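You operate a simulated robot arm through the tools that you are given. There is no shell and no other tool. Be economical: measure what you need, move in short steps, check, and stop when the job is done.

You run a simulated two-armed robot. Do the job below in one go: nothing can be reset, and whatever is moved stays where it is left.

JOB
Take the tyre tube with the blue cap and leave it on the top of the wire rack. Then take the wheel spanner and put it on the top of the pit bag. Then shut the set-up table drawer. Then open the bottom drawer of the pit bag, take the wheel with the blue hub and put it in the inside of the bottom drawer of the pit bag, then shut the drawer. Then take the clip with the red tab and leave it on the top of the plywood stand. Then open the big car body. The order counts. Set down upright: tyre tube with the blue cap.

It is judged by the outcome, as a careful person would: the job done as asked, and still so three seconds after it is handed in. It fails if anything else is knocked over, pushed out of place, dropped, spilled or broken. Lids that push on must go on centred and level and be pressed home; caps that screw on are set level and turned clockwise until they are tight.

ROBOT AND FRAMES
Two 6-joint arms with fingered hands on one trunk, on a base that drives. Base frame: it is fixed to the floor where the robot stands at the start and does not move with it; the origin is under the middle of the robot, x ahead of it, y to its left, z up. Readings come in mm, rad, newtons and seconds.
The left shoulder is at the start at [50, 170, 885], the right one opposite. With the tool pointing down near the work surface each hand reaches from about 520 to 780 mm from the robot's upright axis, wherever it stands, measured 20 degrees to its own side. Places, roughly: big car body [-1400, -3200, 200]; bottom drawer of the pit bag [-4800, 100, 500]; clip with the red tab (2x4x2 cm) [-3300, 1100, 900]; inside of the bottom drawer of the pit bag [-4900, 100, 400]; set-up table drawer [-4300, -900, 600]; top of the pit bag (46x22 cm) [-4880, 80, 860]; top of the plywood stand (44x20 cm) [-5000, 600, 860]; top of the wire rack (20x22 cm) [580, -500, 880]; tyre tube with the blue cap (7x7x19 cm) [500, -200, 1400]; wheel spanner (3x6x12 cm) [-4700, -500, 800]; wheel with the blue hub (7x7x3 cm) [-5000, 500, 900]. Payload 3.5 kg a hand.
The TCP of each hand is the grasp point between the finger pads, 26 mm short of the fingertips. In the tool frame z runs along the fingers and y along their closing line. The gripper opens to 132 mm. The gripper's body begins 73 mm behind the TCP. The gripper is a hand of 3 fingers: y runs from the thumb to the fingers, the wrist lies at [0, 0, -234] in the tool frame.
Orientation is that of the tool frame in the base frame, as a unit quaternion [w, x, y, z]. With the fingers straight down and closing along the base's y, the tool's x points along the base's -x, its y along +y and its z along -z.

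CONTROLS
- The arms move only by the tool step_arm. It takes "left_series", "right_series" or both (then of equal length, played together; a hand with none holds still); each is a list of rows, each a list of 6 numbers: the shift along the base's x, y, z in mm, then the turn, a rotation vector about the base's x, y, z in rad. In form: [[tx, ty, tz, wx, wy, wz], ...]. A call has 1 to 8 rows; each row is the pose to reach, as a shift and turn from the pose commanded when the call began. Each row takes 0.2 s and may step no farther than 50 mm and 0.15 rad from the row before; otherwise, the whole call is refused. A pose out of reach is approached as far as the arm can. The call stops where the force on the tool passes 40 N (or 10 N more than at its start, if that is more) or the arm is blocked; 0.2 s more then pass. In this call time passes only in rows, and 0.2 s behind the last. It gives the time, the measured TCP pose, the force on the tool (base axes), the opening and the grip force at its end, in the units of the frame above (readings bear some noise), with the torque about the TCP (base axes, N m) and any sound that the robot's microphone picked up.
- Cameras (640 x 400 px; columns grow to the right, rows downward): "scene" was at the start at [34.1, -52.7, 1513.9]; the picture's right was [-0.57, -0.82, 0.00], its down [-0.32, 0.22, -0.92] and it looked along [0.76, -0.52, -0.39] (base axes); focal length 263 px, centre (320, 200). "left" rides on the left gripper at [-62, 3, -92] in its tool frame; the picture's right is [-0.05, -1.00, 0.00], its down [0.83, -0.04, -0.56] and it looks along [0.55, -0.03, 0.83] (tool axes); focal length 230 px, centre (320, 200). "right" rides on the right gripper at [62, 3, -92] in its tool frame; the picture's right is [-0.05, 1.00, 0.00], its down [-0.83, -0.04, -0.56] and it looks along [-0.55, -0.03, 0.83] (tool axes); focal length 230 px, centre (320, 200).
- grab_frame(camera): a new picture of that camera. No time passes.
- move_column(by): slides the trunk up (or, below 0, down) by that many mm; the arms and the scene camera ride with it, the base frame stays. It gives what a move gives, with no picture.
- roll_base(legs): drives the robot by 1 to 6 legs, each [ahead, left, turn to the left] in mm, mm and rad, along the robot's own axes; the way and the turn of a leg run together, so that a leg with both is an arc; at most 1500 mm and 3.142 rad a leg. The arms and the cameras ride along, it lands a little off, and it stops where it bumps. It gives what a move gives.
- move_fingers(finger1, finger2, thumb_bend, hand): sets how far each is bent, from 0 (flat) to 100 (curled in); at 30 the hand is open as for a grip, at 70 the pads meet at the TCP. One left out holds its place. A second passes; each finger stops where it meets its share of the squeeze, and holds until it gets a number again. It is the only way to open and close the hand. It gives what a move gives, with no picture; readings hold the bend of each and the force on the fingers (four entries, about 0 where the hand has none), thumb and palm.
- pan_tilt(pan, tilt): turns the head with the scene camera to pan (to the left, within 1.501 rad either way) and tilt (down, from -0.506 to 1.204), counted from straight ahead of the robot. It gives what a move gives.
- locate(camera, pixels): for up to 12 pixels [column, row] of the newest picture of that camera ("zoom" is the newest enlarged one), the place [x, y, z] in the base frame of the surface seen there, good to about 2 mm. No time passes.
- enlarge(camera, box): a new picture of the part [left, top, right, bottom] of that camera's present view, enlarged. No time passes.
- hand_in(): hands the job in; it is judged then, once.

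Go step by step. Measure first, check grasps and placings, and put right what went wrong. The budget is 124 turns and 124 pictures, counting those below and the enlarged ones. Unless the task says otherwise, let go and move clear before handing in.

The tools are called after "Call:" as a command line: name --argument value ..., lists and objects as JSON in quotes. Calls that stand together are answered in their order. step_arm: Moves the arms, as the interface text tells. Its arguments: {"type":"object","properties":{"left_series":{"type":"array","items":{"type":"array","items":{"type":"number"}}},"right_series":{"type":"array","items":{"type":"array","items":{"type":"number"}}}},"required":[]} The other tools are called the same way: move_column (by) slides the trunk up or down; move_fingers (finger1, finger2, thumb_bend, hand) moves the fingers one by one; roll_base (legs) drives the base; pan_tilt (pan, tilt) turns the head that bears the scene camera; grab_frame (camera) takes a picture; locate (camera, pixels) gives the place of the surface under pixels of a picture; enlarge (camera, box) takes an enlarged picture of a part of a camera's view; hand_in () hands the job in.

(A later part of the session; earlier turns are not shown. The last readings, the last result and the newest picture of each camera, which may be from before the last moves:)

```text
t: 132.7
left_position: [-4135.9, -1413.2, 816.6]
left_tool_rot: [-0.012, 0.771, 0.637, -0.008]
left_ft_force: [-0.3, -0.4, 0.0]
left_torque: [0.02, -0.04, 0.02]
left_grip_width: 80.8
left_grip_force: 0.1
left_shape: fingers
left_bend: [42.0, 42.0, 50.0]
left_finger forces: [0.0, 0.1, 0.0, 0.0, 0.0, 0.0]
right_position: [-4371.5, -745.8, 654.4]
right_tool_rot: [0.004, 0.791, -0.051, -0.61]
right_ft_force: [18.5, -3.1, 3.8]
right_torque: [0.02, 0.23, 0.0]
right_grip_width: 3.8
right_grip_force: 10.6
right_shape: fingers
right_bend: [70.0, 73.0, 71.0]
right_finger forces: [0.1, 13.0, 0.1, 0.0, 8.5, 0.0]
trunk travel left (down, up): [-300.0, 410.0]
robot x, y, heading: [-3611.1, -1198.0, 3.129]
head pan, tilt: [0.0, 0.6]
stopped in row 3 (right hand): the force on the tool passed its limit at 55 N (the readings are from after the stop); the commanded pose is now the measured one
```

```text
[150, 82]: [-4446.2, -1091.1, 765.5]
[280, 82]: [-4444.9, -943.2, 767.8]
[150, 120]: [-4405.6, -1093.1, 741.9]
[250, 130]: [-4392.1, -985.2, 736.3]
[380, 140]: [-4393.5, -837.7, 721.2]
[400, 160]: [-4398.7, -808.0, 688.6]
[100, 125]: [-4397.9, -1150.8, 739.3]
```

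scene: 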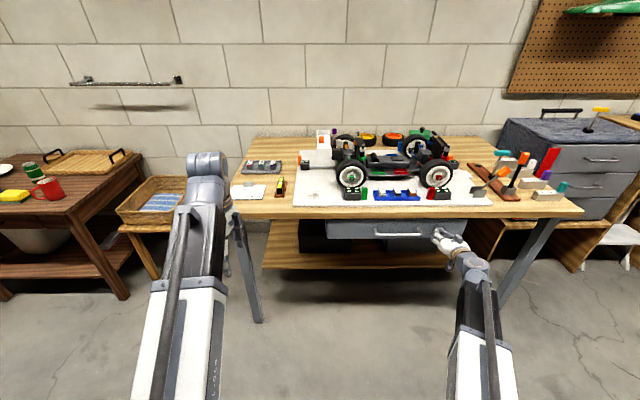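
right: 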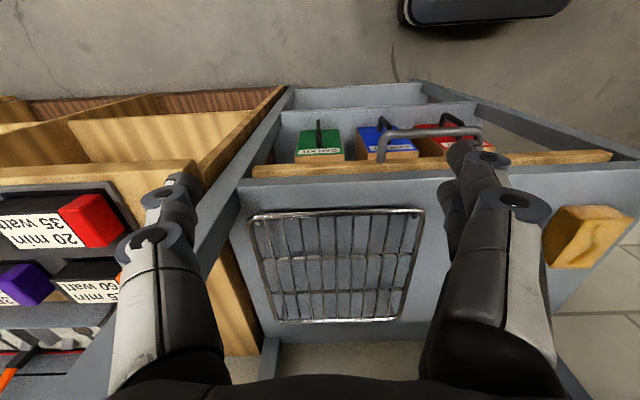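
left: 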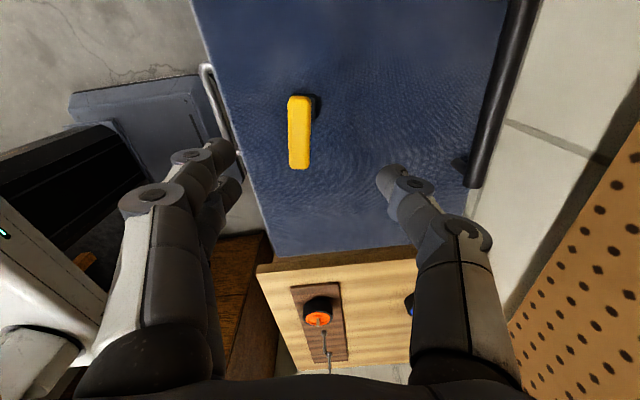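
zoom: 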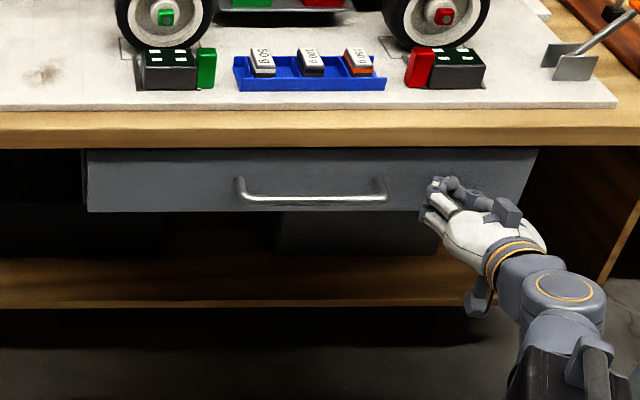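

The drawer front is at x −4399, slightly behind the table edge (−4392), and it stopped firmly, so it is shut. Next I'll back off, move in front of the pit bag, and prepare both hands: right rolled 90° for the handle, left yawed back.

Call:
roll_base --legs '[[-120, 0, 0], [0, -1118, 0]]'

Call:
step_arm --left_series '[[0, 0, 0, 0, 0, -0.15], [0, 0, 0, 0, 0, -0.3], [0, 0, 0, 0, 0, -0.45], [0, 0, 0, 0, 0, -0.6], [0, 0, 0, 0, 0, -0.75], [0, 0, 0, 0, 0, -0.9], [0, 0, 0, 0, 0, -1.05], [0, 0, 0, 0, 0, -1.2]]' --right_series '[[0, -30, 0, 0.15, 0, 0], [0, -60, 0, 0.3, 0, 0], [0, -90, 0, 0.45, 0, 0], [0, -120, 0, 0.6, 0, 0], [0, -150, 0, 0.75, 0, 0], [0, -180, 0, 0.9, 0, 0], [0, -210, 0, 1.05, 0, 0], [0, -240, 0, 1.2, 0, 0]]'

Call:
pan_tilt --pan 0.0 --tilt 0.5

Call:
grab_frame --camera "scene"

```text
t: 139.4
left_position: [-4000.0, -259.7, 816.6]
left_tool_rot: [-0.011, 0.775, 0.632, -0.008]
left_ft_force: [0.3, -0.2, -0.3]
left_torque: [0.0, -0.01, 0.05]
left_grip_width: 81.0
left_grip_force: 0.1
left_shape: fingers
left_bend: [42.0, 42.0, 50.0]
left_finger forces: [0.0, 0.1, 0.0, 0.0, 0.0, 0.1]
right_position: [-4228.6, 410.3, 653.7]
right_tool_rot: [0.0, 0.791, -0.056, -0.609]
right_ft_force: [-1.5, -0.7, -0.4]
right_torque: [-0.01, 0.02, -0.02]
right_grip_width: 5.3
right_grip_force: 0.0
right_shape: fingers
right_bend: [70.0, 70.0, 70.0]
right_finger forces: [0.0, 0.1, 0.0, 0.1, 0.0, 0.1]
trunk travel left (down, up): [-300.0, 410.0]
robot x, y, heading: [-3475.2, -47.7, 3.114]
head pan, tilt: [0.0, 0.6]
```

```text
t: 141.2
left_position: [-4006.4, -260.4, 809.8]
left_tool_rot: [-0.013, 0.996, 0.083, -0.002]
left_ft_force: [0.1, -0.3, 0.5]
left_torque: [0.01, 0.04, 0.0]
left_grip_width: 80.6
left_grip_force: 0.1
left_shape: fingers
left_bend: [42.0, 42.0, 50.0]
left_finger forces: [0.0, 0.0, 0.1, 0.0, 0.0, 0.0]
left hand out of reach, approached as far as the arm can: row 5, 6, 7, 8
right_position: [-4218.7, 216.2, 638.3]
right_tool_rot: [-0.434, 0.642, 0.307, -0.553]
right_ft_force: [-0.3, -0.3, -0.6]
right_torque: [0.02, 0.02, -0.02]
right_grip_width: 5.6
right_grip_force: 0.0
right_shape: fingers
right_bend: [70.0, 70.0, 70.0]
right_finger forces: [0.0, 0.0, 0.0, 0.0, 0.1, 0.0]
right hand out of reach, approached as far as the arm can: row 1, 2, 3, 4, 7, 8
trunk travel left (down, up): [-300.0, 410.0]
robot x, y, heading: [-3474.5, -49.6, 3.116]
head pan, tilt: [0.0, 0.6]
```

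```text
t: 141.8
left_position: [-4004.3, -260.4, 807.3]
left_tool_rot: [-0.014, 0.996, 0.084, -0.002]
left_ft_force: [-1.0, 0.1, -0.4]
left_torque: [0.01, -0.02, 0.01]
left_grip_width: 80.6
left_grip_force: 0.1
left_shape: fingers
left_bend: [42.0, 42.0, 50.0]
left_finger forces: [0.1, 0.0, 0.0, 0.1, 0.1, 0.0]
right_position: [-4218.5, 216.4, 637.1]
right_tool_rot: [-0.432, 0.643, 0.307, -0.553]
right_ft_force: [0.5, 0.3, 0.1]
right_torque: [0.03, -0.01, -0.02]
right_grip_width: 5.5
right_grip_force: 0.1
right_shape: fingers
right_bend: [70.0, 70.0, 70.0]
right_finger forces: [0.0, 0.0, 0.0, 0.1, 0.0, 0.0]
trunk travel left (down, up): [-300.0, 410.0]
robot x, y, heading: [-3473.5, -46.7, 3.117]
head pan, tilt: [0.0, 0.499]
```

```text
62 pictures are left
```

scene: 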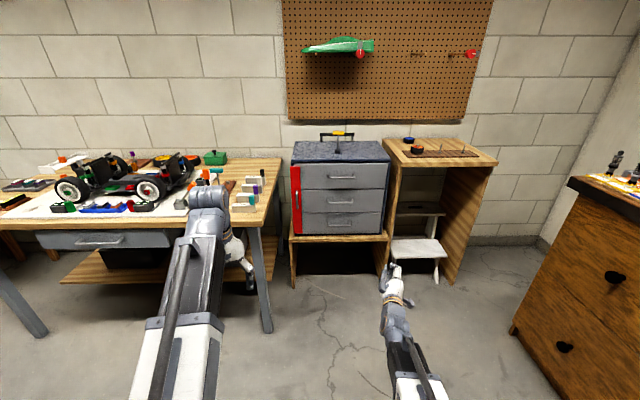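

Call:
enlarge --camera "scene" --box '[280, 125, 400, 245]'

Call:
locate --camera "zoom" --pixels '[[330, 334], [295, 330], [375, 330], [330, 315], [330, 350], [330, 357], [330, 365], [330, 372], [330, 345], [330, 245], [120, 240], [540, 355]]'

```text
3.33 times, centred on (340, 185) of scene
```

zoom: 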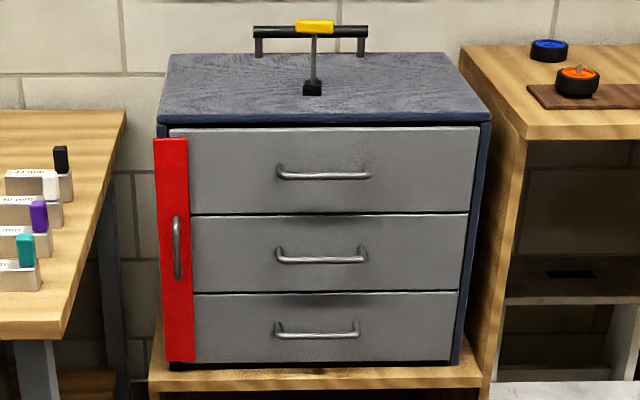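

```text
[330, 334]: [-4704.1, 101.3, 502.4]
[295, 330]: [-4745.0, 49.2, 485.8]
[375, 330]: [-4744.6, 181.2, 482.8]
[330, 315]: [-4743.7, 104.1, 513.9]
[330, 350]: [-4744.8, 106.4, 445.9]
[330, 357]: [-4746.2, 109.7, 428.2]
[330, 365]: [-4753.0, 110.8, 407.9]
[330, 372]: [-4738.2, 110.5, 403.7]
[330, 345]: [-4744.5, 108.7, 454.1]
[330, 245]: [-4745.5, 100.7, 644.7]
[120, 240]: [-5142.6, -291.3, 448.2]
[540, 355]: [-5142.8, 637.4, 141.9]
```

There's a red vertical bar with its own handle over the left end of the drawers, possibly a locking bar. I'll inspect it.

Call:
enlarge --camera "scene" --box '[285, 155, 335, 245]'

Call:
locate --camera "zoom" --pixels '[[300, 80], [290, 60], [335, 60], [300, 330], [275, 120], [325, 280], [325, 210], [322, 180], [385, 100], [355, 100], [355, 300], [230, 200]]'

```text
4.44 times, centred on (310, 200) of scene
```

zoom: 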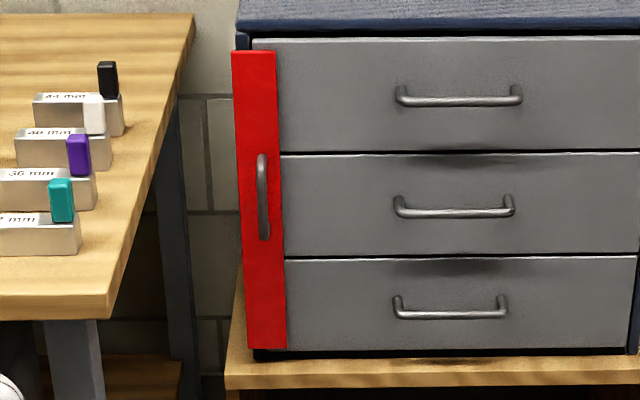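

```text
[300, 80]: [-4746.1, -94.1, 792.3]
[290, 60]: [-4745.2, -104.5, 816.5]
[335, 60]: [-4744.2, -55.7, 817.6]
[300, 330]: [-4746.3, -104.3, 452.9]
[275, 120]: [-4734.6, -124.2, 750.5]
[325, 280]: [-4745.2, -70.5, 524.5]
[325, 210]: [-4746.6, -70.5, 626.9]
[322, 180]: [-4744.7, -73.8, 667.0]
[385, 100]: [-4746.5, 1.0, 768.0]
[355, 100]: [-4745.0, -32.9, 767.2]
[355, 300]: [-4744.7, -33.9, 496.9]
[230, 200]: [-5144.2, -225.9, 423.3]
```

Call:
locate --camera "zoom" --pixels '[[236, 120], [242, 250], [279, 200], [279, 240], [262, 180], [263, 195], [263, 215], [262, 158], [264, 237], [255, 44], [245, 40], [262, 352]]'

Call:
step_arm --right_series '[[0, 0, 0, -0.15, 0, 0], [0, 0, 0, -0.3, 0, 0], [0, 0, 0, -0.45, 0, 0], [0, 0, 0, -0.6, 0, 0], [0, 0, 0, -0.75, 0, 0], [0, 0, 0, -0.9, 0, 0], [0, 0, 0, -1.05, 0, 0], [0, 0, 0, -1.1, 0, 0]]'

```text
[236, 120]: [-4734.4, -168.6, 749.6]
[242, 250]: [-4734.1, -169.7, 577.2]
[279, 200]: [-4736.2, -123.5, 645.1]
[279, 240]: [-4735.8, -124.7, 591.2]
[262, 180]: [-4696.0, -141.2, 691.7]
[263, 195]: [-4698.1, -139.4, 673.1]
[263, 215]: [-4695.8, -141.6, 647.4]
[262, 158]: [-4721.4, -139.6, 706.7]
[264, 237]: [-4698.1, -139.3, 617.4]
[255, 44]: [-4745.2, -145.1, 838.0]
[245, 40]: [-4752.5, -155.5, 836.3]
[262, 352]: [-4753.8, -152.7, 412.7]
```

```text
t: 143.7
left_position: [-4005.2, -260.2, 807.9]
left_tool_rot: [-0.014, 0.996, 0.084, -0.002]
left_ft_force: [0.9, -0.6, 0.4]
left_torque: [-0.02, -0.03, 0.02]
left_grip_width: 80.8
left_grip_force: 0.0
left_shape: fingers
left_bend: [42.0, 42.0, 50.0]
left_finger forces: [0.1, 0.1, 0.1, 0.1, 0.1, 0.0]
right_position: [-4219.8, 212.7, 638.6]
right_tool_rot: [-0.034, 0.774, -0.028, -0.631]
right_ft_force: [-0.2, 0.0, 0.1]
right_torque: [-0.03, -0.01, -0.01]
right_grip_width: 5.4
right_grip_force: 0.0
right_shape: fingers
right_bend: [70.0, 70.0, 70.0]
right_finger forces: [0.1, 0.0, 0.1, 0.0, 0.0, 0.0]
trunk travel left (down, up): [-300.0, 410.0]
robot x, y, heading: [-3469.0, -48.9, 3.116]
head pan, tilt: [0.0, 0.499]
```

The red bar spans y −170…−122 and overlaps the drawers (their left edge is at −145), so it's a locking bar hinged at its left edge. Its handle, at (-4697,-140, z 617–707), should swing open if pushed toward −y. I'll bring the right fist inward, yawed toward −y.

Call:
step_arm --right_series '[[0, -40, 3, 0, 0, 0.05], [0, -80, 6, 0, 0, 0.1], [0, -120, 9, 0, 0, 0.15], [0, -160, 12, 0, 0, 0.2], [0, -200, 15, 0, 0, 0.25], [0, -240, 18, 0, 0, 0.3], [0, -280, 21, 0, 0, 0.35], [0, -310, 22, 0, 0, 0.35]]'

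Call:
roll_base --legs '[[0, 0, 0.025], [330, 0, 0]]'

Call:
grab_frame --camera "scene"

```text
t: 145.4
left_position: [-4004.0, -260.1, 808.8]
left_tool_rot: [-0.015, 0.996, 0.084, -0.002]
left_ft_force: [0.2, 0.2, 0.1]
left_torque: [-0.03, -0.01, 0.03]
left_grip_width: 80.6
left_grip_force: 0.1
left_shape: fingers
left_bend: [42.0, 42.0, 50.0]
left_finger forces: [0.0, 0.0, 0.0, 0.1, 0.1, 0.0]
right_position: [-4219.9, -80.8, 658.4]
right_tool_rot: [0.078, 0.764, 0.109, -0.631]
right_ft_force: [-0.5, -0.9, -0.5]
right_torque: [0.03, 0.0, -0.02]
right_grip_width: 5.3
right_grip_force: 0.0
right_shape: fingers
right_bend: [70.0, 70.0, 70.0]
right_finger forces: [0.1, 0.0, 0.0, 0.1, 0.0, 0.0]
right hand out of reach, approached as far as the arm can: row 8
trunk travel left (down, up): [-300.0, 410.0]
robot x, y, heading: [-3471.6, -54.0, 3.116]
head pan, tilt: [0.0, 0.499]
```

```text
t: 148.0
left_position: [-4334.7, -282.1, 807.6]
left_tool_rot: [-0.014, 0.995, 0.1, -0.002]
left_ft_force: [0.3, -0.8, 0.5]
left_torque: [-0.04, 0.03, 0.03]
left_grip_width: 80.6
left_grip_force: 0.0
left_shape: fingers
left_bend: [42.0, 42.0, 50.0]
left_finger forces: [0.1, 0.0, 0.0, 0.0, 0.0, 0.0]
right_position: [-4554.7, -108.1, 659.2]
right_tool_rot: [0.089, 0.762, 0.121, -0.63]
right_ft_force: [0.4, 1.4, 0.6]
right_torque: [0.0, 0.02, 0.03]
right_grip_width: 5.4
right_grip_force: 0.1
right_shape: fingers
right_bend: [70.0, 70.0, 70.0]
right_finger forces: [0.0, 0.1, 0.0, 0.0, 0.1, 0.0]
trunk travel left (down, up): [-300.0, 410.0]
robot x, y, heading: [-3806.6, -57.0, -3.129]
head pan, tilt: [0.0, 0.499]
```

```text
59 pictures are left
```

scene: 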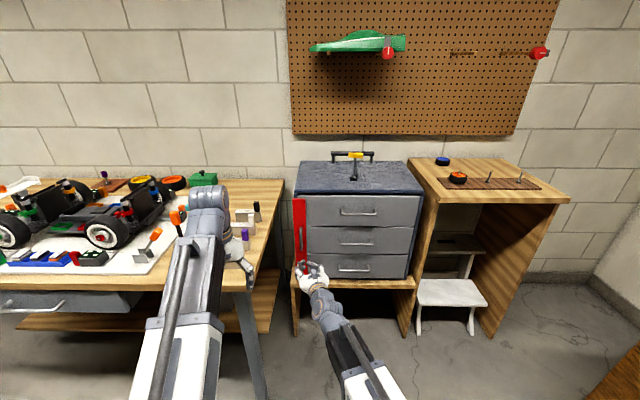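

Call:
roll_base --legs '[[75, -8, 0]]'

Call:
enlarge --camera "scene" --box '[260, 170, 400, 300]'

```text
t: 149.1
left_position: [-4409.4, -272.8, 809.0]
left_tool_rot: [-0.014, 0.995, 0.1, -0.002]
left_ft_force: [0.2, -0.3, 0.3]
left_torque: [-0.01, 0.03, 0.0]
left_grip_width: 80.8
left_grip_force: 0.1
left_shape: fingers
left_bend: [42.0, 42.0, 50.0]
left_finger forces: [0.0, 0.0, 0.0, 0.0, 0.1, 0.1]
right_position: [-4629.6, -100.1, 660.1]
right_tool_rot: [0.088, 0.762, 0.12, -0.63]
right_ft_force: [-0.2, 0.7, -0.3]
right_torque: [0.01, -0.01, -0.01]
right_grip_width: 5.4
right_grip_force: 0.0
right_shape: fingers
right_bend: [70.0, 70.0, 70.0]
right_finger forces: [0.0, 0.0, 0.1, 0.0, 0.0, 0.0]
trunk travel left (down, up): [-300.0, 410.0]
robot x, y, heading: [-3882.7, -46.1, -3.132]
head pan, tilt: [0.0, 0.499]
```

```text
3.08 times, centred on (330, 235) of scene
```

zoom: 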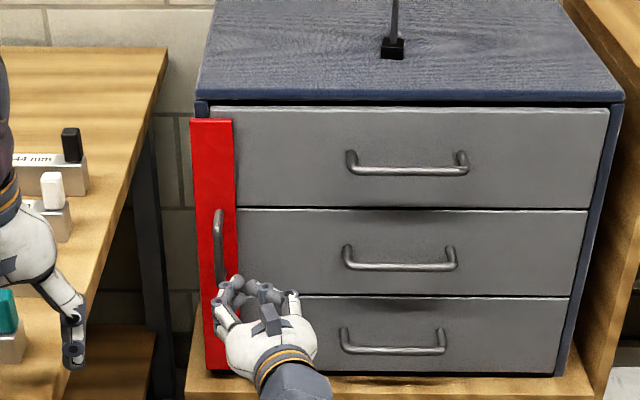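

Call:
step_arm --right_series '[[-35, 0, 0, 0, 0, 0], [-55, 0, 0, 0, 0, 0], [-68, 0, 0, 0, 0, 0]]'

Call:
step_arm --right_series '[[0, -15, 0, 0, 0, 0], [0, -30, 0, 0, 0, 0], [0, -45, 0, 0, 0, 0], [0, -60, 0, 0, 0, 0], [0, -75, 0, 0, 0, 0]]'

Call:
enlarge --camera "scene" --box '[260, 170, 400, 300]'

```text
t: 149.8
left_position: [-4409.3, -272.9, 808.2]
left_tool_rot: [-0.014, 0.995, 0.101, -0.002]
left_ft_force: [0.5, -0.2, 0.5]
left_torque: [0.02, 0.0, 0.02]
left_grip_width: 80.7
left_grip_force: 0.1
left_shape: fingers
left_bend: [42.0, 42.0, 50.0]
left_finger forces: [0.0, 0.0, 0.0, 0.1, 0.0, 0.1]
right_position: [-4691.0, -101.4, 659.0]
right_tool_rot: [0.089, 0.761, 0.121, -0.631]
right_ft_force: [0.1, 0.3, 0.6]
right_torque: [-0.02, 0.07, 0.0]
right_grip_width: 5.8
right_grip_force: 0.1
right_shape: fingers
right_bend: [70.0, 70.0, 70.0]
right_finger forces: [0.0, 0.1, 0.0, 0.1, 0.0, 0.0]
right hand out of reach, approached as far as the arm can: row 2, 3
trunk travel left (down, up): [-300.0, 410.0]
robot x, y, heading: [-3880.1, -47.3, -3.133]
head pan, tilt: [0.0, 0.499]
```

```text
t: 150.5
left_position: [-4407.9, -270.8, 809.7]
left_tool_rot: [-0.012, 0.995, 0.099, -0.003]
left_ft_force: [0.7, -0.2, 0.0]
left_torque: [0.01, -0.02, -0.01]
left_grip_width: 81.1
left_grip_force: 0.2
left_shape: fingers
left_bend: [42.0, 42.0, 50.0]
left_finger forces: [0.1, 0.0, 0.0, 0.0, 0.1, 0.1]
right_position: [-4689.2, -120.4, 658.2]
right_tool_rot: [0.083, 0.765, 0.115, -0.629]
right_ft_force: [20.8, 17.2, 3.7]
right_torque: [-0.14, 0.16, 0.28]
right_grip_width: 1.7
right_grip_force: 13.6
right_shape: fingers
right_bend: [72.0, 73.0, 69.0]
right_finger forces: [6.5, 21.1, 0.0, 0.0, 0.0, 0.1]
right hand out of reach, approached as far as the arm can: row 1
trunk travel left (down, up): [-300.0, 410.0]
robot x, y, heading: [-3882.5, -43.6, -3.132]
head pan, tilt: [0.0, 0.499]
stopped in row 3 (right hand): the force on the tool passed its limit at 48 N (the readings are from after the stop); the commanded pose is now the measured one
```

```text
3.08 times, centred on (330, 235) of scene
```

zoom: 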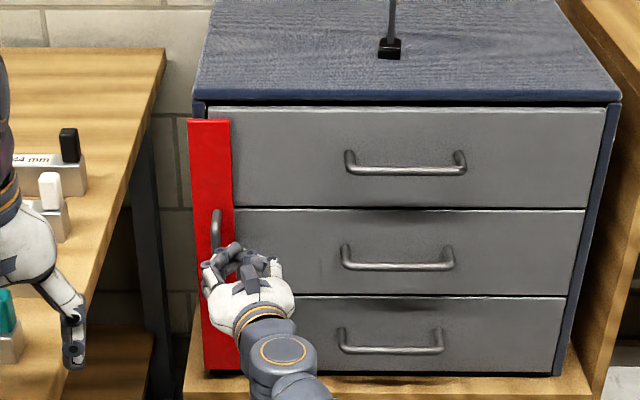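

Pushing only pressed against the handle. I'll back off, open the fingers, and grip the handle to swing the bar along its arc.

Call:
step_arm --right_series '[[20, 8, 0, 0, 0, 0], [50, 5, 0, 0, 0, 0], [80, -5, 0, 0, 0, 0]]'

Call:
move_fingers --hand "right" --finger1 52 --finger2 52 --thumb_bend 52

Call:
roll_base --legs '[[35, 0, 0]]'

Call:
enlarge --camera "scene" --box '[260, 170, 400, 300]'

Call:
grab_frame --camera "right"

```text
t: 151.3
left_position: [-4409.2, -272.2, 807.6]
left_tool_rot: [-0.014, 0.995, 0.1, -0.002]
left_ft_force: [-1.3, -0.2, 0.3]
left_torque: [-0.01, -0.03, 0.0]
left_grip_width: 80.7
left_grip_force: 0.0
left_shape: fingers
left_bend: [42.0, 42.0, 50.0]
left_finger forces: [0.0, 0.0, 0.0, 0.0, 0.0, 0.1]
right_position: [-4607.7, -129.8, 658.5]
right_tool_rot: [0.085, 0.765, 0.118, -0.628]
right_ft_force: [0.1, 0.1, -0.1]
right_torque: [0.0, 0.01, 0.03]
right_grip_width: 5.7
right_grip_force: 0.1
right_shape: fingers
right_bend: [70.0, 70.0, 70.0]
right_finger forces: [0.0, 0.0, 0.0, 0.0, 0.0, 0.0]
trunk travel left (down, up): [-300.0, 410.0]
robot x, y, heading: [-3883.0, -43.7, -3.136]
head pan, tilt: [0.0, 0.499]
```

```text
t: 152.3
left_position: [-4408.1, -272.7, 809.3]
left_tool_rot: [-0.014, 0.995, 0.1, -0.002]
left_ft_force: [0.1, -0.5, 0.1]
left_torque: [-0.03, 0.0, 0.0]
left_grip_width: 80.6
left_grip_force: 0.0
left_shape: fingers
left_bend: [42.0, 42.0, 50.0]
left_finger forces: [0.1, 0.0, 0.1, 0.0, 0.1, 0.0]
right_position: [-4609.6, -130.3, 658.2]
right_tool_rot: [0.085, 0.765, 0.118, -0.628]
right_ft_force: [-0.4, 0.4, 0.4]
right_torque: [0.02, 0.0, 0.02]
right_grip_width: 60.5
right_grip_force: 0.1
right_shape: fingers
right_bend: [52.0, 52.0, 52.0]
right_finger forces: [0.1, 0.0, 0.0, 0.0, 0.1, 0.0]
trunk travel left (down, up): [-300.0, 410.0]
robot x, y, heading: [-3885.0, -45.2, -3.132]
head pan, tilt: [0.0, 0.499]
```

```text
t: 153.2
left_position: [-4443.6, -273.1, 809.3]
left_tool_rot: [-0.014, 0.995, 0.1, -0.003]
left_ft_force: [0.8, -0.1, -0.5]
left_torque: [0.04, 0.01, 0.01]
left_grip_width: 80.8
left_grip_force: 0.1
left_shape: fingers
left_bend: [42.0, 42.0, 50.0]
left_finger forces: [0.0, 0.0, 0.1, 0.0, 0.0, 0.0]
right_position: [-4645.0, -130.7, 658.6]
right_tool_rot: [0.085, 0.765, 0.118, -0.627]
right_ft_force: [0.0, 0.9, -0.2]
right_torque: [0.0, -0.01, -0.02]
right_grip_width: 60.5
right_grip_force: 0.1
right_shape: fingers
right_bend: [52.0, 52.0, 52.0]
right_finger forces: [0.0, 0.0, 0.0, 0.1, 0.1, 0.0]
trunk travel left (down, up): [-300.0, 410.0]
robot x, y, heading: [-3916.3, -43.7, -3.13]
head pan, tilt: [0.0, 0.499]
```

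```text
3.08 times, centred on (330, 235) of scene
```

zoom: 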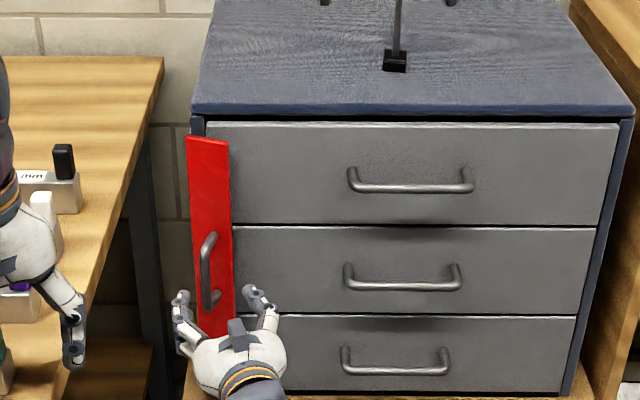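

```text
55 pictures are left
```

right: 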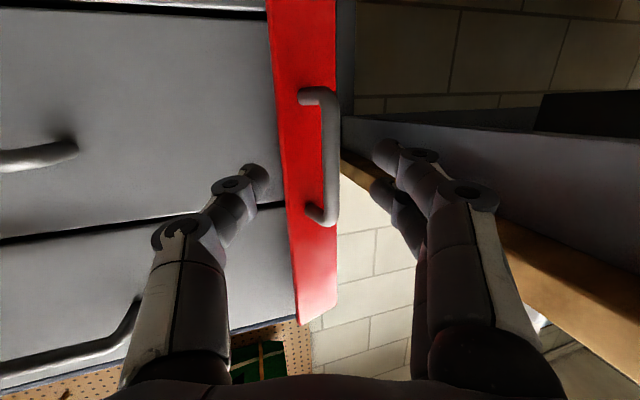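

The bar seems to have swung a little (its top edge is now slanted). I'll measure.

Call:
locate --camera "zoom" --pixels '[[191, 170], [226, 170], [193, 220], [228, 200], [207, 260], [206, 290], [212, 235]]'

```text
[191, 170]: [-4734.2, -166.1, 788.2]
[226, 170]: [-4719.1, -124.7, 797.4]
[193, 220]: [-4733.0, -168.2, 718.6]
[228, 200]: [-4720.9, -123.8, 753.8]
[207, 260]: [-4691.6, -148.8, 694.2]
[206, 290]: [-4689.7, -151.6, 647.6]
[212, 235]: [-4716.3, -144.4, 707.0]
```

The bar is about 18° open with its hinge on the left, as expected. I'll grip the handle and follow the arc.

Call:
step_arm --right_series '[[-25, -8, 0, 0, 0, 0], [-48, -16, 0, 0, 0, 0]]'

Call:
move_fingers --hand "right" --finger1 68 --finger2 68 --thumb_bend 68

Call:
step_arm --right_series '[[1, -12, 0, 0, 0, 0], [0, -24, 0, 0, 0, 0], [-4, -36, 0, 0, 0, 0], [-10, -46, 0, 0, 0, 0], [-20, -56, 0, 0, 0, 0]]'

Call:
enlarge --camera "scene" --box '[260, 170, 400, 300]'

```text
t: 153.8
left_position: [-4442.9, -272.2, 808.2]
left_tool_rot: [-0.014, 0.995, 0.1, -0.003]
left_ft_force: [-0.5, -0.6, 0.3]
left_torque: [0.0, 0.02, 0.01]
left_grip_width: 81.0
left_grip_force: 0.0
left_shape: fingers
left_bend: [42.0, 42.0, 50.0]
left_finger forces: [0.0, 0.0, 0.1, 0.0, 0.0, 0.1]
right_position: [-4693.9, -145.8, 658.0]
right_tool_rot: [0.084, 0.765, 0.117, -0.628]
right_ft_force: [-1.9, 2.0, 0.9]
right_torque: [0.0, -0.01, -0.08]
right_grip_width: 63.1
right_grip_force: 0.7
right_shape: fingers
right_bend: [52.0, 52.0, 51.0]
right_finger forces: [0.1, 0.1, 0.0, 0.0, 2.0, 0.0]
trunk travel left (down, up): [-300.0, 410.0]
robot x, y, heading: [-3916.0, -46.5, -3.134]
head pan, tilt: [0.0, 0.499]
```

```text
t: 154.8
left_position: [-4442.7, -272.5, 808.6]
left_tool_rot: [-0.013, 0.995, 0.1, -0.002]
left_ft_force: [-0.4, -0.1, -1.1]
left_torque: [-0.03, -0.02, -0.03]
left_grip_width: 80.9
left_grip_force: 0.0
left_shape: fingers
left_bend: [42.0, 42.0, 50.0]
left_finger forces: [0.1, 0.0, 0.0, 0.0, 0.0, 0.1]
right_position: [-4693.1, -145.0, 657.9]
right_tool_rot: [0.084, 0.765, 0.116, -0.628]
right_ft_force: [3.2, 20.0, 0.0]
right_torque: [0.04, -0.06, -0.68]
right_grip_width: 34.6
right_grip_force: 9.9
right_shape: fingers
right_bend: [68.0, 68.0, 59.0]
right_finger forces: [0.0, 0.0, 0.0, 0.1, 20.1, 0.1]
trunk travel left (down, up): [-300.0, 410.0]
robot x, y, heading: [-3917.0, -45.4, -3.135]
head pan, tilt: [0.0, 0.499]
```

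```text
t: 155.6
left_position: [-4442.6, -269.4, 810.0]
left_tool_rot: [-0.013, 0.995, 0.099, -0.002]
left_ft_force: [-0.5, 1.1, -0.2]
left_torque: [-0.03, 0.02, 0.01]
left_grip_width: 80.8
left_grip_force: 0.0
left_shape: fingers
left_bend: [42.0, 42.0, 50.0]
left_finger forces: [0.1, 0.0, 0.0, 0.0, 0.1, 0.1]
right_position: [-4700.0, -162.3, 657.7]
right_tool_rot: [0.073, 0.767, 0.103, -0.63]
right_ft_force: [14.2, 31.0, 0.5]
right_torque: [0.1, 0.03, -1.83]
right_grip_width: 50.9
right_grip_force: 19.9
right_shape: fingers
right_bend: [68.0, 68.0, 54.0]
right_finger forces: [0.0, 0.0, 0.0, 0.1, 39.4, 0.0]
trunk travel left (down, up): [-300.0, 410.0]
robot x, y, heading: [-3919.0, -48.1, -3.14]
head pan, tilt: [0.0, 0.499]
stopped in row 4 (right hand): the force on the tool passed its limit at 43 N (the readings are from after the stop); the commanded pose is now the measured one
```

```text
3.08 times, centred on (330, 235) of scene
```

zoom: 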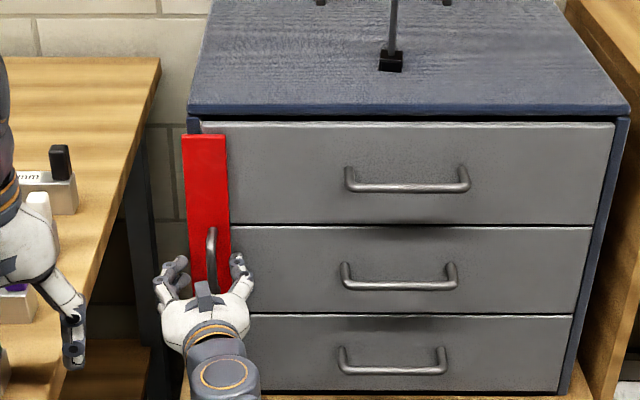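

Call:
locate --camera "zoom" --pixels '[[188, 170], [222, 170], [190, 220], [226, 200], [211, 250], [209, 270], [220, 145]]'

Call:
grab_frame --camera "right"

```text
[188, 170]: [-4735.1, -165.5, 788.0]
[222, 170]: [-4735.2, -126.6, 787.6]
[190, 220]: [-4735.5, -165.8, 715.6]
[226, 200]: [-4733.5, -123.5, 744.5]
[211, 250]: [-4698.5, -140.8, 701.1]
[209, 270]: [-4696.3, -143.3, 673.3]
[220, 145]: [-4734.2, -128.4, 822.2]
```

```text
53 pictures are left
```

right: 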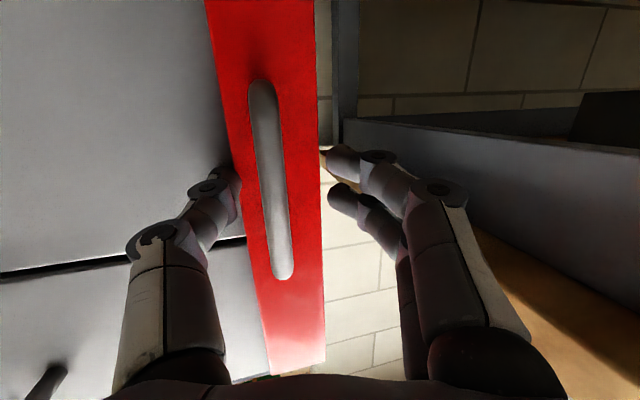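

My thumb pressed on the bar's edge, so the hand was too deep and the bar closed again. I'll retreat 17 mm, recentre on the handle and grip only the handle.

Call:
move_fingers --hand "right" --finger1 54 --finger2 54 --thumb_bend 50

Call:
step_arm --right_series '[[17, 12, 0, 0, 0, 0], [17, 25, 0, 0, 0, 0]]'

Call:
move_fingers --hand "right" --finger1 72 --finger2 72 --thumb_bend 72

Call:
grab_frame --camera "right"

```text
t: 156.6
left_position: [-4442.9, -270.5, 807.6]
left_tool_rot: [-0.013, 0.995, 0.099, -0.002]
left_ft_force: [-0.5, 0.6, 0.2]
left_torque: [0.01, -0.03, 0.0]
left_grip_width: 80.9
left_grip_force: 0.1
left_shape: fingers
left_bend: [42.0, 42.0, 50.0]
left_finger forces: [0.0, 0.0, 0.0, 0.1, 0.0, 0.0]
right_position: [-4697.9, -170.9, 656.8]
right_tool_rot: [0.079, 0.766, 0.11, -0.629]
right_ft_force: [24.4, 16.0, -5.8]
right_torque: [-0.32, -0.26, -2.01]
right_grip_width: 82.4
right_grip_force: 18.8
right_shape: fingers
right_bend: [54.0, 54.0, 44.0]
right_finger forces: [0.1, 0.0, 0.1, 0.1, 37.7, 0.0]
trunk travel left (down, up): [-300.0, 410.0]
robot x, y, heading: [-3921.2, -49.3, -3.133]
head pan, tilt: [0.0, 0.499]
```

```text
t: 157.2
left_position: [-4443.6, -272.9, 809.4]
left_tool_rot: [-0.014, 0.995, 0.1, -0.003]
left_ft_force: [-0.2, -0.2, 0.0]
left_torque: [0.01, 0.03, -0.01]
left_grip_width: 80.9
left_grip_force: 0.0
left_shape: fingers
left_bend: [42.0, 42.0, 50.0]
left_finger forces: [0.0, 0.0, 0.0, 0.0, 0.1, 0.0]
right_position: [-4681.0, -148.4, 658.5]
right_tool_rot: [0.078, 0.766, 0.111, -0.629]
right_ft_force: [-0.5, 0.0, 0.5]
right_torque: [0.0, 0.02, 0.01]
right_grip_width: 61.2
right_grip_force: 0.1
right_shape: fingers
right_bend: [54.0, 54.0, 50.0]
right_finger forces: [0.1, 0.1, 0.1, 0.0, 0.0, 0.0]
trunk travel left (down, up): [-300.0, 410.0]
robot x, y, heading: [-3915.8, -53.0, -3.136]
head pan, tilt: [0.0, 0.499]
```

```text
t: 158.2
left_position: [-4444.9, -271.9, 809.3]
left_tool_rot: [-0.014, 0.995, 0.099, -0.002]
left_ft_force: [-0.1, 0.0, 0.3]
left_torque: [-0.02, 0.0, 0.02]
left_grip_width: 80.8
left_grip_force: 0.1
left_shape: fingers
left_bend: [42.0, 42.0, 50.0]
left_finger forces: [0.0, 0.0, 0.1, 0.0, 0.0, 0.1]
right_position: [-4682.2, -144.4, 658.0]
right_tool_rot: [0.078, 0.766, 0.11, -0.629]
right_ft_force: [-7.6, 10.1, 2.7]
right_torque: [0.01, 0.05, -0.71]
right_grip_width: 36.4
right_grip_force: 17.0
right_shape: fingers
right_bend: [66.0, 68.0, 62.0]
right_finger forces: [7.4, 6.2, 0.1, 0.1, 20.9, 0.1]
trunk travel left (down, up): [-300.0, 410.0]
robot x, y, heading: [-3919.5, -42.6, -3.133]
head pan, tilt: [0.0, 0.499]
```

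```text
52 pictures are left
```

right: 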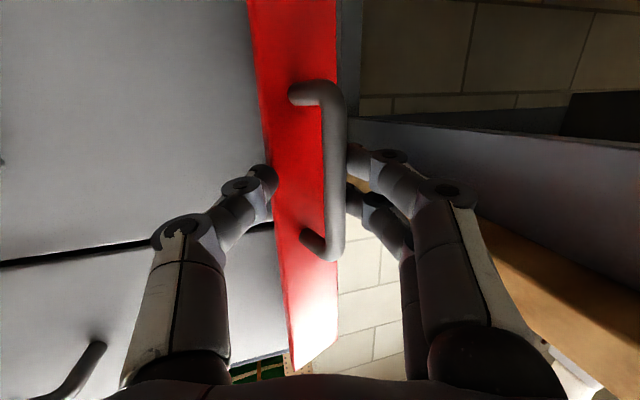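

The bar is ajar again, with the thumb at its edge and the fingers on the handle. I'll move outward along the arc.

Call:
step_arm --right_series '[[8, -3, 0, 0, 0, 0], [16, -10, 0, 0, 0, 0], [20, -20, 0, 0, 0, 0], [22, -30, 0, 0, 0, 0]]'

Call:
grab_frame --camera "right"

Call:
enlarge --camera "scene" --box '[260, 170, 400, 300]'

```text
t: 159.2
left_position: [-4443.5, -271.4, 808.1]
left_tool_rot: [-0.013, 0.995, 0.099, -0.002]
left_ft_force: [0.4, 0.3, -0.5]
left_torque: [-0.03, 0.0, 0.02]
left_grip_width: 80.7
left_grip_force: 0.1
left_shape: fingers
left_bend: [42.0, 42.0, 50.0]
left_finger forces: [0.1, 0.1, 0.0, 0.0, 0.1, 0.0]
right_position: [-4657.7, -173.9, 655.6]
right_tool_rot: [0.077, 0.766, 0.109, -0.629]
right_ft_force: [20.7, 18.6, -1.5]
right_torque: [0.02, -0.11, -0.5]
right_grip_width: 3.6
right_grip_force: 13.3
right_shape: fingers
right_bend: [72.0, 72.0, 72.0]
right_finger forces: [0.0, 0.0, 0.0, 0.1, 27.5, 0.0]
trunk travel left (down, up): [-300.0, 410.0]
robot x, y, heading: [-3917.8, -46.6, -3.132]
head pan, tilt: [0.0, 0.499]
```

```text
51 pictures are left
```

right: 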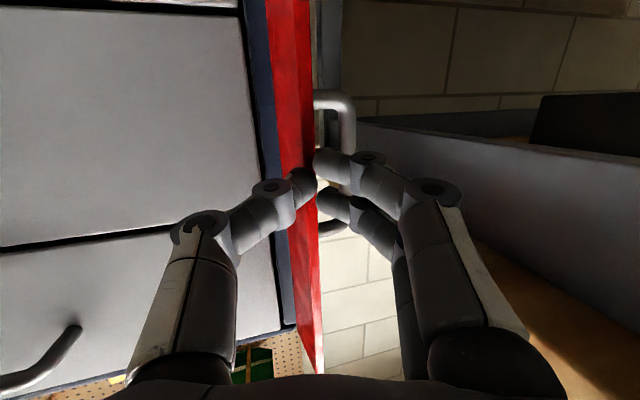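

```text
3.08 times, centred on (330, 235) of scene
```

zoom: 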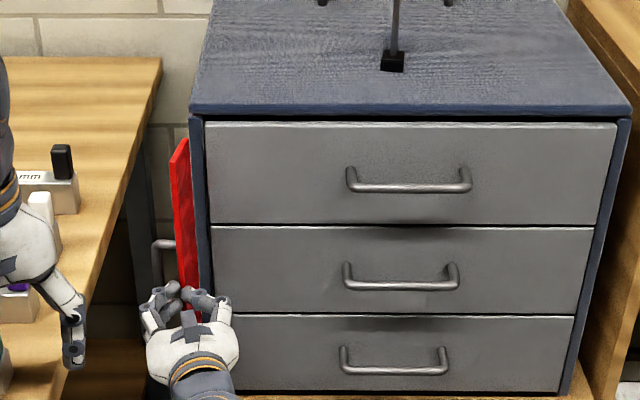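

The locking bar is swung fully open beside the bag. I'll retreat, lower the trunk, keep the left hand raised, and prepare the right hand rolled 90° for the bottom drawer handle.

Call:
step_arm --right_series '[[30, 3, 0, 0, 0, 0], [70, 10, 0, 0, 0, 0]]' --left_series '[[0, 0, 40, 0, 0, 0], [0, 0, 80, 0, 0, 0]]'

Call:
roll_base --legs '[[-250, 0, 0]]'

Call:
step_arm --right_series '[[0, 45, 0, 0, 0, -0.05], [0, 90, 0, 0, 0, -0.1], [0, 135, 0, 0, 0, -0.15], [0, 180, 0, 0, 0, -0.2], [0, 225, 0, 0, 0, -0.25], [0, 265, 0, 0, 0, -0.3]]' --left_series '[[0, 0, 20, 0, 0, 0], [0, 0, 40, 0, 0, 0], [0, 0, 60, 0, 0, 0], [0, 0, 80, 0, 0, 0], [0, 0, 80, 0, 0, 0], [0, 0, 80, 0, 0, 0]]'

Call:
move_column --by -150

Call:
step_arm --right_series '[[0, 0, 0, 0.15, 0, 0], [0, 0, 0, 0.3, 0, 0], [0, 0, 0, 0.45, 0, 0], [0, 0, 0, 0.6, 0, 0], [0, 0, 0, 0.75, 0, 0], [0, 0, 0, 0.9, 0, 0], [0, 0, 0, 1.05, 0, 0], [0, 0, 0, 1.2, 0, 0]]'

Call:
grab_frame --camera "scene"

```text
t: 159.8
left_position: [-4464.7, -272.0, 825.2]
left_tool_rot: [-0.014, 0.995, 0.099, -0.008]
left_ft_force: [0.5, 0.1, -0.6]
left_torque: [0.0, -0.01, -0.01]
left_grip_width: 80.8
left_grip_force: 0.2
left_shape: fingers
left_bend: [42.0, 42.0, 50.0]
left_finger forces: [0.0, 0.0, 0.0, 0.1, 0.0, 0.0]
left hand out of reach, approached as far as the arm can: row 1, 2
right_position: [-4588.8, -166.6, 657.4]
right_tool_rot: [0.079, 0.766, 0.112, -0.628]
right_ft_force: [0.5, 1.2, -0.2]
right_torque: [0.04, -0.03, -0.02]
right_grip_width: 1.0
right_grip_force: 0.1
right_shape: fingers
right_bend: [72.0, 72.0, 71.0]
right_finger forces: [0.0, 0.1, 0.0, 0.0, 0.0, 0.0]
trunk travel left (down, up): [-300.0, 410.0]
robot x, y, heading: [-3914.9, -48.5, -3.13]
head pan, tilt: [0.0, 0.499]
```

```text
t: 161.6
left_position: [-4217.8, -269.9, 824.9]
left_tool_rot: [-0.014, 0.995, 0.099, -0.008]
left_ft_force: [-0.2, -0.5, -0.2]
left_torque: [0.0, 0.02, -0.01]
left_grip_width: 80.7
left_grip_force: 0.1
left_shape: fingers
left_bend: [42.0, 42.0, 50.0]
left_finger forces: [0.1, 0.0, 0.0, 0.1, 0.0, 0.0]
right_position: [-4341.5, -163.0, 656.4]
right_tool_rot: [0.079, 0.766, 0.111, -0.628]
right_ft_force: [0.5, -0.1, -0.4]
right_torque: [-0.02, -0.01, -0.02]
right_grip_width: 1.4
right_grip_force: 0.0
right_shape: fingers
right_bend: [72.0, 72.0, 71.0]
right_finger forces: [0.0, 0.1, 0.0, 0.1, 0.0, 0.1]
trunk travel left (down, up): [-300.0, 410.0]
robot x, y, heading: [-3670.0, -42.4, -3.132]
head pan, tilt: [0.0, 0.499]
```

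```text
t: 163.0
left_position: [-4253.0, -273.6, 847.5]
left_tool_rot: [-0.013, 0.995, 0.099, -0.014]
left_ft_force: [0.0, 0.2, -0.3]
left_torque: [0.0, 0.01, 0.02]
left_grip_width: 80.6
left_grip_force: 0.0
left_shape: fingers
left_bend: [42.0, 42.0, 50.0]
left_finger forces: [0.0, 0.0, 0.1, 0.0, 0.0, 0.1]
left hand out of reach, approached as far as the arm can: row 1, 2, 3, 4, 5, 6
right_position: [-4355.6, 101.3, 647.8]
right_tool_rot: [-0.017, 0.774, -0.006, -0.633]
right_ft_force: [0.0, 0.3, 0.4]
right_torque: [0.02, -0.01, -0.04]
right_grip_width: 1.2
right_grip_force: 0.1
right_shape: fingers
right_bend: [72.0, 72.0, 71.0]
right_finger forces: [0.0, 0.1, 0.0, 0.0, 0.1, 0.0]
right hand out of reach, approached as far as the arm can: row 4, 5, 6
trunk travel left (down, up): [-300.0, 410.0]
robot x, y, heading: [-3669.2, -43.0, -3.132]
head pan, tilt: [0.0, 0.499]
```

```text
t: 164.8
left_position: [-4252.6, -273.2, 696.8]
left_tool_rot: [-0.013, 0.995, 0.099, -0.014]
left_ft_force: [0.5, 0.2, -0.6]
left_torque: [0.02, 0.02, 0.0]
left_grip_width: 80.8
left_grip_force: 0.0
left_shape: fingers
left_bend: [42.0, 42.0, 50.0]
left_finger forces: [0.0, 0.1, 0.1, 0.0, 0.0, 0.0]
right_position: [-4357.1, 100.7, 498.7]
right_tool_rot: [-0.016, 0.774, -0.005, -0.633]
right_ft_force: [0.5, -0.6, -0.3]
right_torque: [0.01, 0.0, -0.03]
right_grip_width: 1.3
right_grip_force: 0.2
right_shape: fingers
right_bend: [72.0, 72.0, 71.0]
right_finger forces: [0.0, 0.0, 0.0, 0.0, 0.0, 0.0]
trunk travel left (down, up): [-150.0, 560.0]
robot x, y, heading: [-3674.0, -43.7, -3.134]
head pan, tilt: [0.0, 0.499]
```

```text
t: 166.6
left_position: [-4251.3, -274.5, 699.0]
left_tool_rot: [-0.014, 0.995, 0.099, -0.014]
left_ft_force: [-0.3, -0.6, -0.5]
left_torque: [0.0, -0.05, -0.01]
left_grip_width: 80.7
left_grip_force: 0.1
left_shape: fingers
left_bend: [42.0, 42.0, 50.0]
left_finger forces: [0.0, 0.0, 0.0, 0.0, 0.0, 0.0]
right_position: [-4355.7, 100.8, 497.6]
right_tool_rot: [-0.451, 0.629, 0.353, -0.525]
right_ft_force: [-0.2, 0.0, 0.0]
right_torque: [0.03, -0.02, 0.02]
right_grip_width: 1.2
right_grip_force: 0.0
right_shape: fingers
right_bend: [72.0, 72.0, 71.0]
right_finger forces: [0.0, 0.0, 0.1, 0.0, 0.1, 0.1]
trunk travel left (down, up): [-150.0, 560.0]
robot x, y, heading: [-3669.5, -43.9, -3.133]
head pan, tilt: [0.0, 0.499]
```

```text
49 pictures are left
```

scene: 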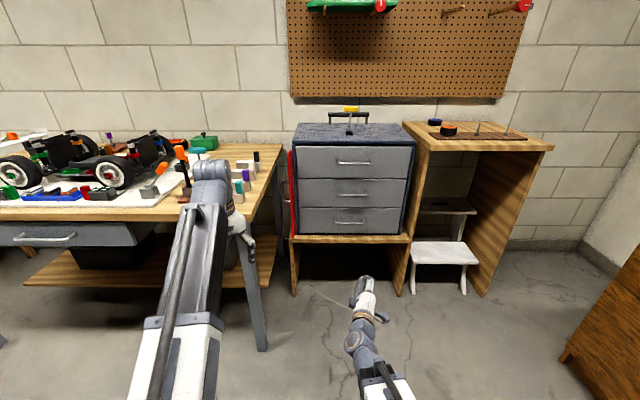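

I'll finish the roll, shift the base 60 mm to the right for left-hand clearance from the table, close the left fingers, and check the handle.

Call:
step_arm --right_series '[[0, -20, 0, 0.12, 0, 0], [0, -40, 0, 0.24, 0, 0], [0, -60, 0, 0.37, 0, 0]]'

Call:
move_fingers --hand "left" --finger1 60 --finger2 60 --thumb_bend 60

Call:
move_fingers --hand "right" --finger1 54 --finger2 54 --thumb_bend 54

Call:
roll_base --legs '[[0, -60, -0.008], [230, 0, 0]]'

Call:
enlarge --camera "scene" --box '[280, 150, 440, 310]'

Call:
grab_frame --camera "right"

```text
t: 167.3
left_position: [-4251.8, -273.6, 697.7]
left_tool_rot: [-0.014, 0.995, 0.099, -0.015]
left_ft_force: [-0.3, -0.1, 0.1]
left_torque: [-0.01, 0.01, -0.01]
left_grip_width: 80.8
left_grip_force: 0.0
left_shape: fingers
left_bend: [42.0, 42.0, 50.0]
left_finger forces: [0.0, 0.1, 0.0, 0.0, 0.0, 0.0]
right_position: [-4355.6, 40.7, 498.3]
right_tool_rot: [0.56, -0.535, -0.444, 0.451]
right_ft_force: [-0.2, -0.4, 0.7]
right_torque: [0.0, -0.03, -0.02]
right_grip_width: 1.3
right_grip_force: 0.1
right_shape: fingers
right_bend: [72.0, 72.0, 71.0]
right_finger forces: [0.0, 0.0, 0.0, 0.1, 0.0, 0.0]
trunk travel left (down, up): [-150.0, 560.0]
robot x, y, heading: [-3673.0, -46.1, -3.132]
head pan, tilt: [0.0, 0.499]
```

```text
t: 168.3
left_position: [-4251.3, -274.4, 697.6]
left_tool_rot: [-0.013, 0.995, 0.099, -0.015]
left_ft_force: [1.1, 1.2, -0.5]
left_torque: [-0.02, -0.02, -0.01]
left_grip_width: 35.4
left_grip_force: 0.0
left_shape: fingers
left_bend: [60.0, 60.0, 60.0]
left_finger forces: [0.0, 0.0, 0.0, 0.0, 0.1, 0.0]
right_position: [-4356.6, 40.4, 497.4]
right_tool_rot: [0.559, -0.535, -0.443, 0.452]
right_ft_force: [0.0, -0.2, 0.4]
right_torque: [-0.01, 0.01, -0.03]
right_grip_width: 1.2
right_grip_force: 0.0
right_shape: fingers
right_bend: [72.0, 72.0, 71.0]
right_finger forces: [0.0, 0.0, 0.0, 0.0, 0.0, 0.0]
trunk travel left (down, up): [-150.0, 560.0]
robot x, y, heading: [-3668.9, -43.3, -3.137]
head pan, tilt: [0.0, 0.499]
```

```text
t: 169.3
left_position: [-4251.6, -274.2, 697.3]
left_tool_rot: [-0.013, 0.995, 0.099, -0.015]
left_ft_force: [-0.4, -0.7, -0.6]
left_torque: [-0.05, -0.02, 0.04]
left_grip_width: 35.4
left_grip_force: 0.1
left_shape: fingers
left_bend: [60.0, 60.0, 60.0]
left_finger forces: [0.1, 0.0, 0.1, 0.1, 0.0, 0.0]
right_position: [-4356.1, 40.0, 497.3]
right_tool_rot: [0.559, -0.535, -0.444, 0.452]
right_ft_force: [-0.3, 0.7, 0.1]
right_torque: [0.01, -0.03, 0.0]
right_grip_width: 54.0
right_grip_force: 0.1
right_shape: fingers
right_bend: [54.0, 54.0, 54.0]
right_finger forces: [0.0, 0.0, 0.0, 0.1, 0.0, 0.1]
trunk travel left (down, up): [-150.0, 560.0]
robot x, y, heading: [-3674.9, -45.2, -3.134]
head pan, tilt: [0.0, 0.499]
```

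```text
t: 171.3
left_position: [-4382.2, -204.7, 696.4]
left_tool_rot: [-0.014, 0.995, 0.102, 0.0]
left_ft_force: [3.1, 5.6, -0.6]
left_torque: [-0.08, 0.02, 0.08]
left_grip_width: 31.6
left_grip_force: 2.4
left_shape: fingers
left_bend: [60.0, 60.0, 60.0]
left_finger forces: [5.8, 0.0, 0.1, 0.0, 0.0, 0.0]
right_position: [-4492.6, 106.2, 497.1]
right_tool_rot: [0.56, -0.538, -0.442, 0.45]
right_ft_force: [0.4, -0.2, -0.7]
right_torque: [0.02, -0.01, 0.01]
right_grip_width: 54.0
right_grip_force: 0.1
right_shape: fingers
right_bend: [54.0, 54.0, 54.0]
right_finger forces: [0.0, 0.1, 0.0, 0.0, 0.0, 0.0]
trunk travel left (down, up): [-150.0, 560.0]
robot x, y, heading: [-3809.3, 18.1, -3.144]
head pan, tilt: [0.0, 0.499]
stopped in leg 2: the force on the tool passed its limit at 108 N (the readings are from after the stop); the commanded pose is now the measured one
```

```text
2.50 times, centred on (360, 230) of scene
```

zoom: 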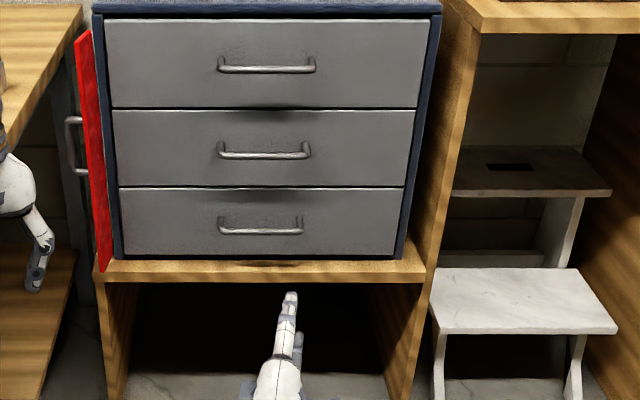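

```text
47 pictures are left
```

right: 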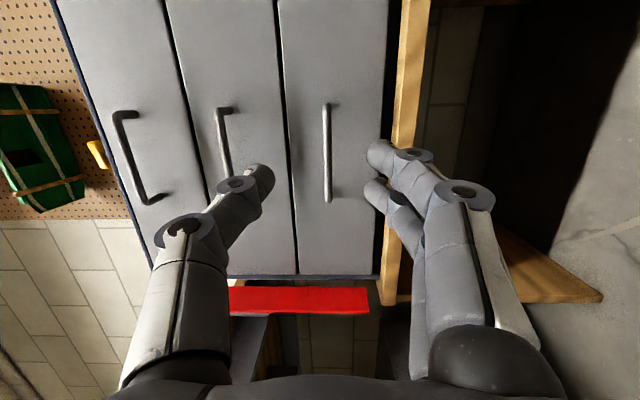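

The left hand bumped the table's front edge at the right corner. I'll back off slightly, move the left hand inward, and check that nothing on the table shifted.

Call:
roll_base --legs '[[-60, 0, 0]]'

Call:
step_arm --left_series '[[0, 40, 0, 0, 0, 0], [0, 80, 0, 0, 0, 0], [0, 120, 0, 0, 0, 0]]'

Call:
grab_frame --camera "scene"

```text
t: 172.2
left_position: [-4322.3, -206.0, 697.1]
left_tool_rot: [-0.015, 0.995, 0.102, 0.0]
left_ft_force: [0.3, 0.0, 0.0]
left_torque: [0.0, -0.02, 0.03]
left_grip_width: 35.1
left_grip_force: 0.1
left_shape: fingers
left_bend: [60.0, 60.0, 60.0]
left_finger forces: [0.1, 0.1, 0.0, 0.0, 0.1, 0.0]
right_position: [-4433.7, 105.5, 497.7]
right_tool_rot: [0.559, -0.538, -0.442, 0.45]
right_ft_force: [0.2, -0.1, 0.7]
right_torque: [-0.02, 0.0, -0.02]
right_grip_width: 53.9
right_grip_force: 0.0
right_shape: fingers
right_bend: [54.0, 54.0, 54.0]
right_finger forces: [0.1, 0.0, 0.0, 0.1, 0.0, 0.0]
trunk travel left (down, up): [-150.0, 560.0]
robot x, y, heading: [-3750.7, 20.0, -3.141]
head pan, tilt: [0.0, 0.499]
```

```text
t: 173.1
left_position: [-4329.6, -87.6, 687.5]
left_tool_rot: [-0.015, 0.995, 0.103, -0.003]
left_ft_force: [0.1, -0.4, 0.7]
left_torque: [0.0, 0.02, 0.04]
left_grip_width: 35.0
left_grip_force: 0.1
left_shape: fingers
left_bend: [60.0, 60.0, 60.0]
left_finger forces: [0.0, 0.0, 0.0, 0.0, 0.0, 0.0]
left hand out of reach, approached as far as the arm can: row 1, 2, 3
right_position: [-4434.6, 107.1, 498.3]
right_tool_rot: [0.559, -0.538, -0.442, 0.45]
right_ft_force: [-0.8, 0.0, -0.8]
right_torque: [0.04, 0.02, -0.04]
right_grip_width: 53.9
right_grip_force: 0.1
right_shape: fingers
right_bend: [54.0, 54.0, 54.0]
right_finger forces: [0.0, 0.0, 0.0, 0.1, 0.1, 0.0]
trunk travel left (down, up): [-150.0, 560.0]
robot x, y, heading: [-3748.1, 18.5, -3.14]
head pan, tilt: [0.0, 0.499]
```

```text
46 pictures are left
```

scene: 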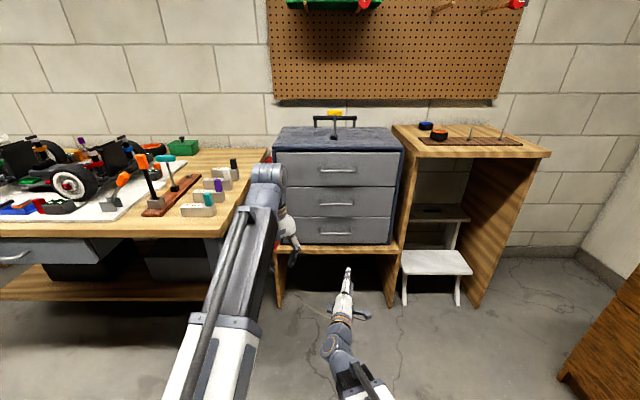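

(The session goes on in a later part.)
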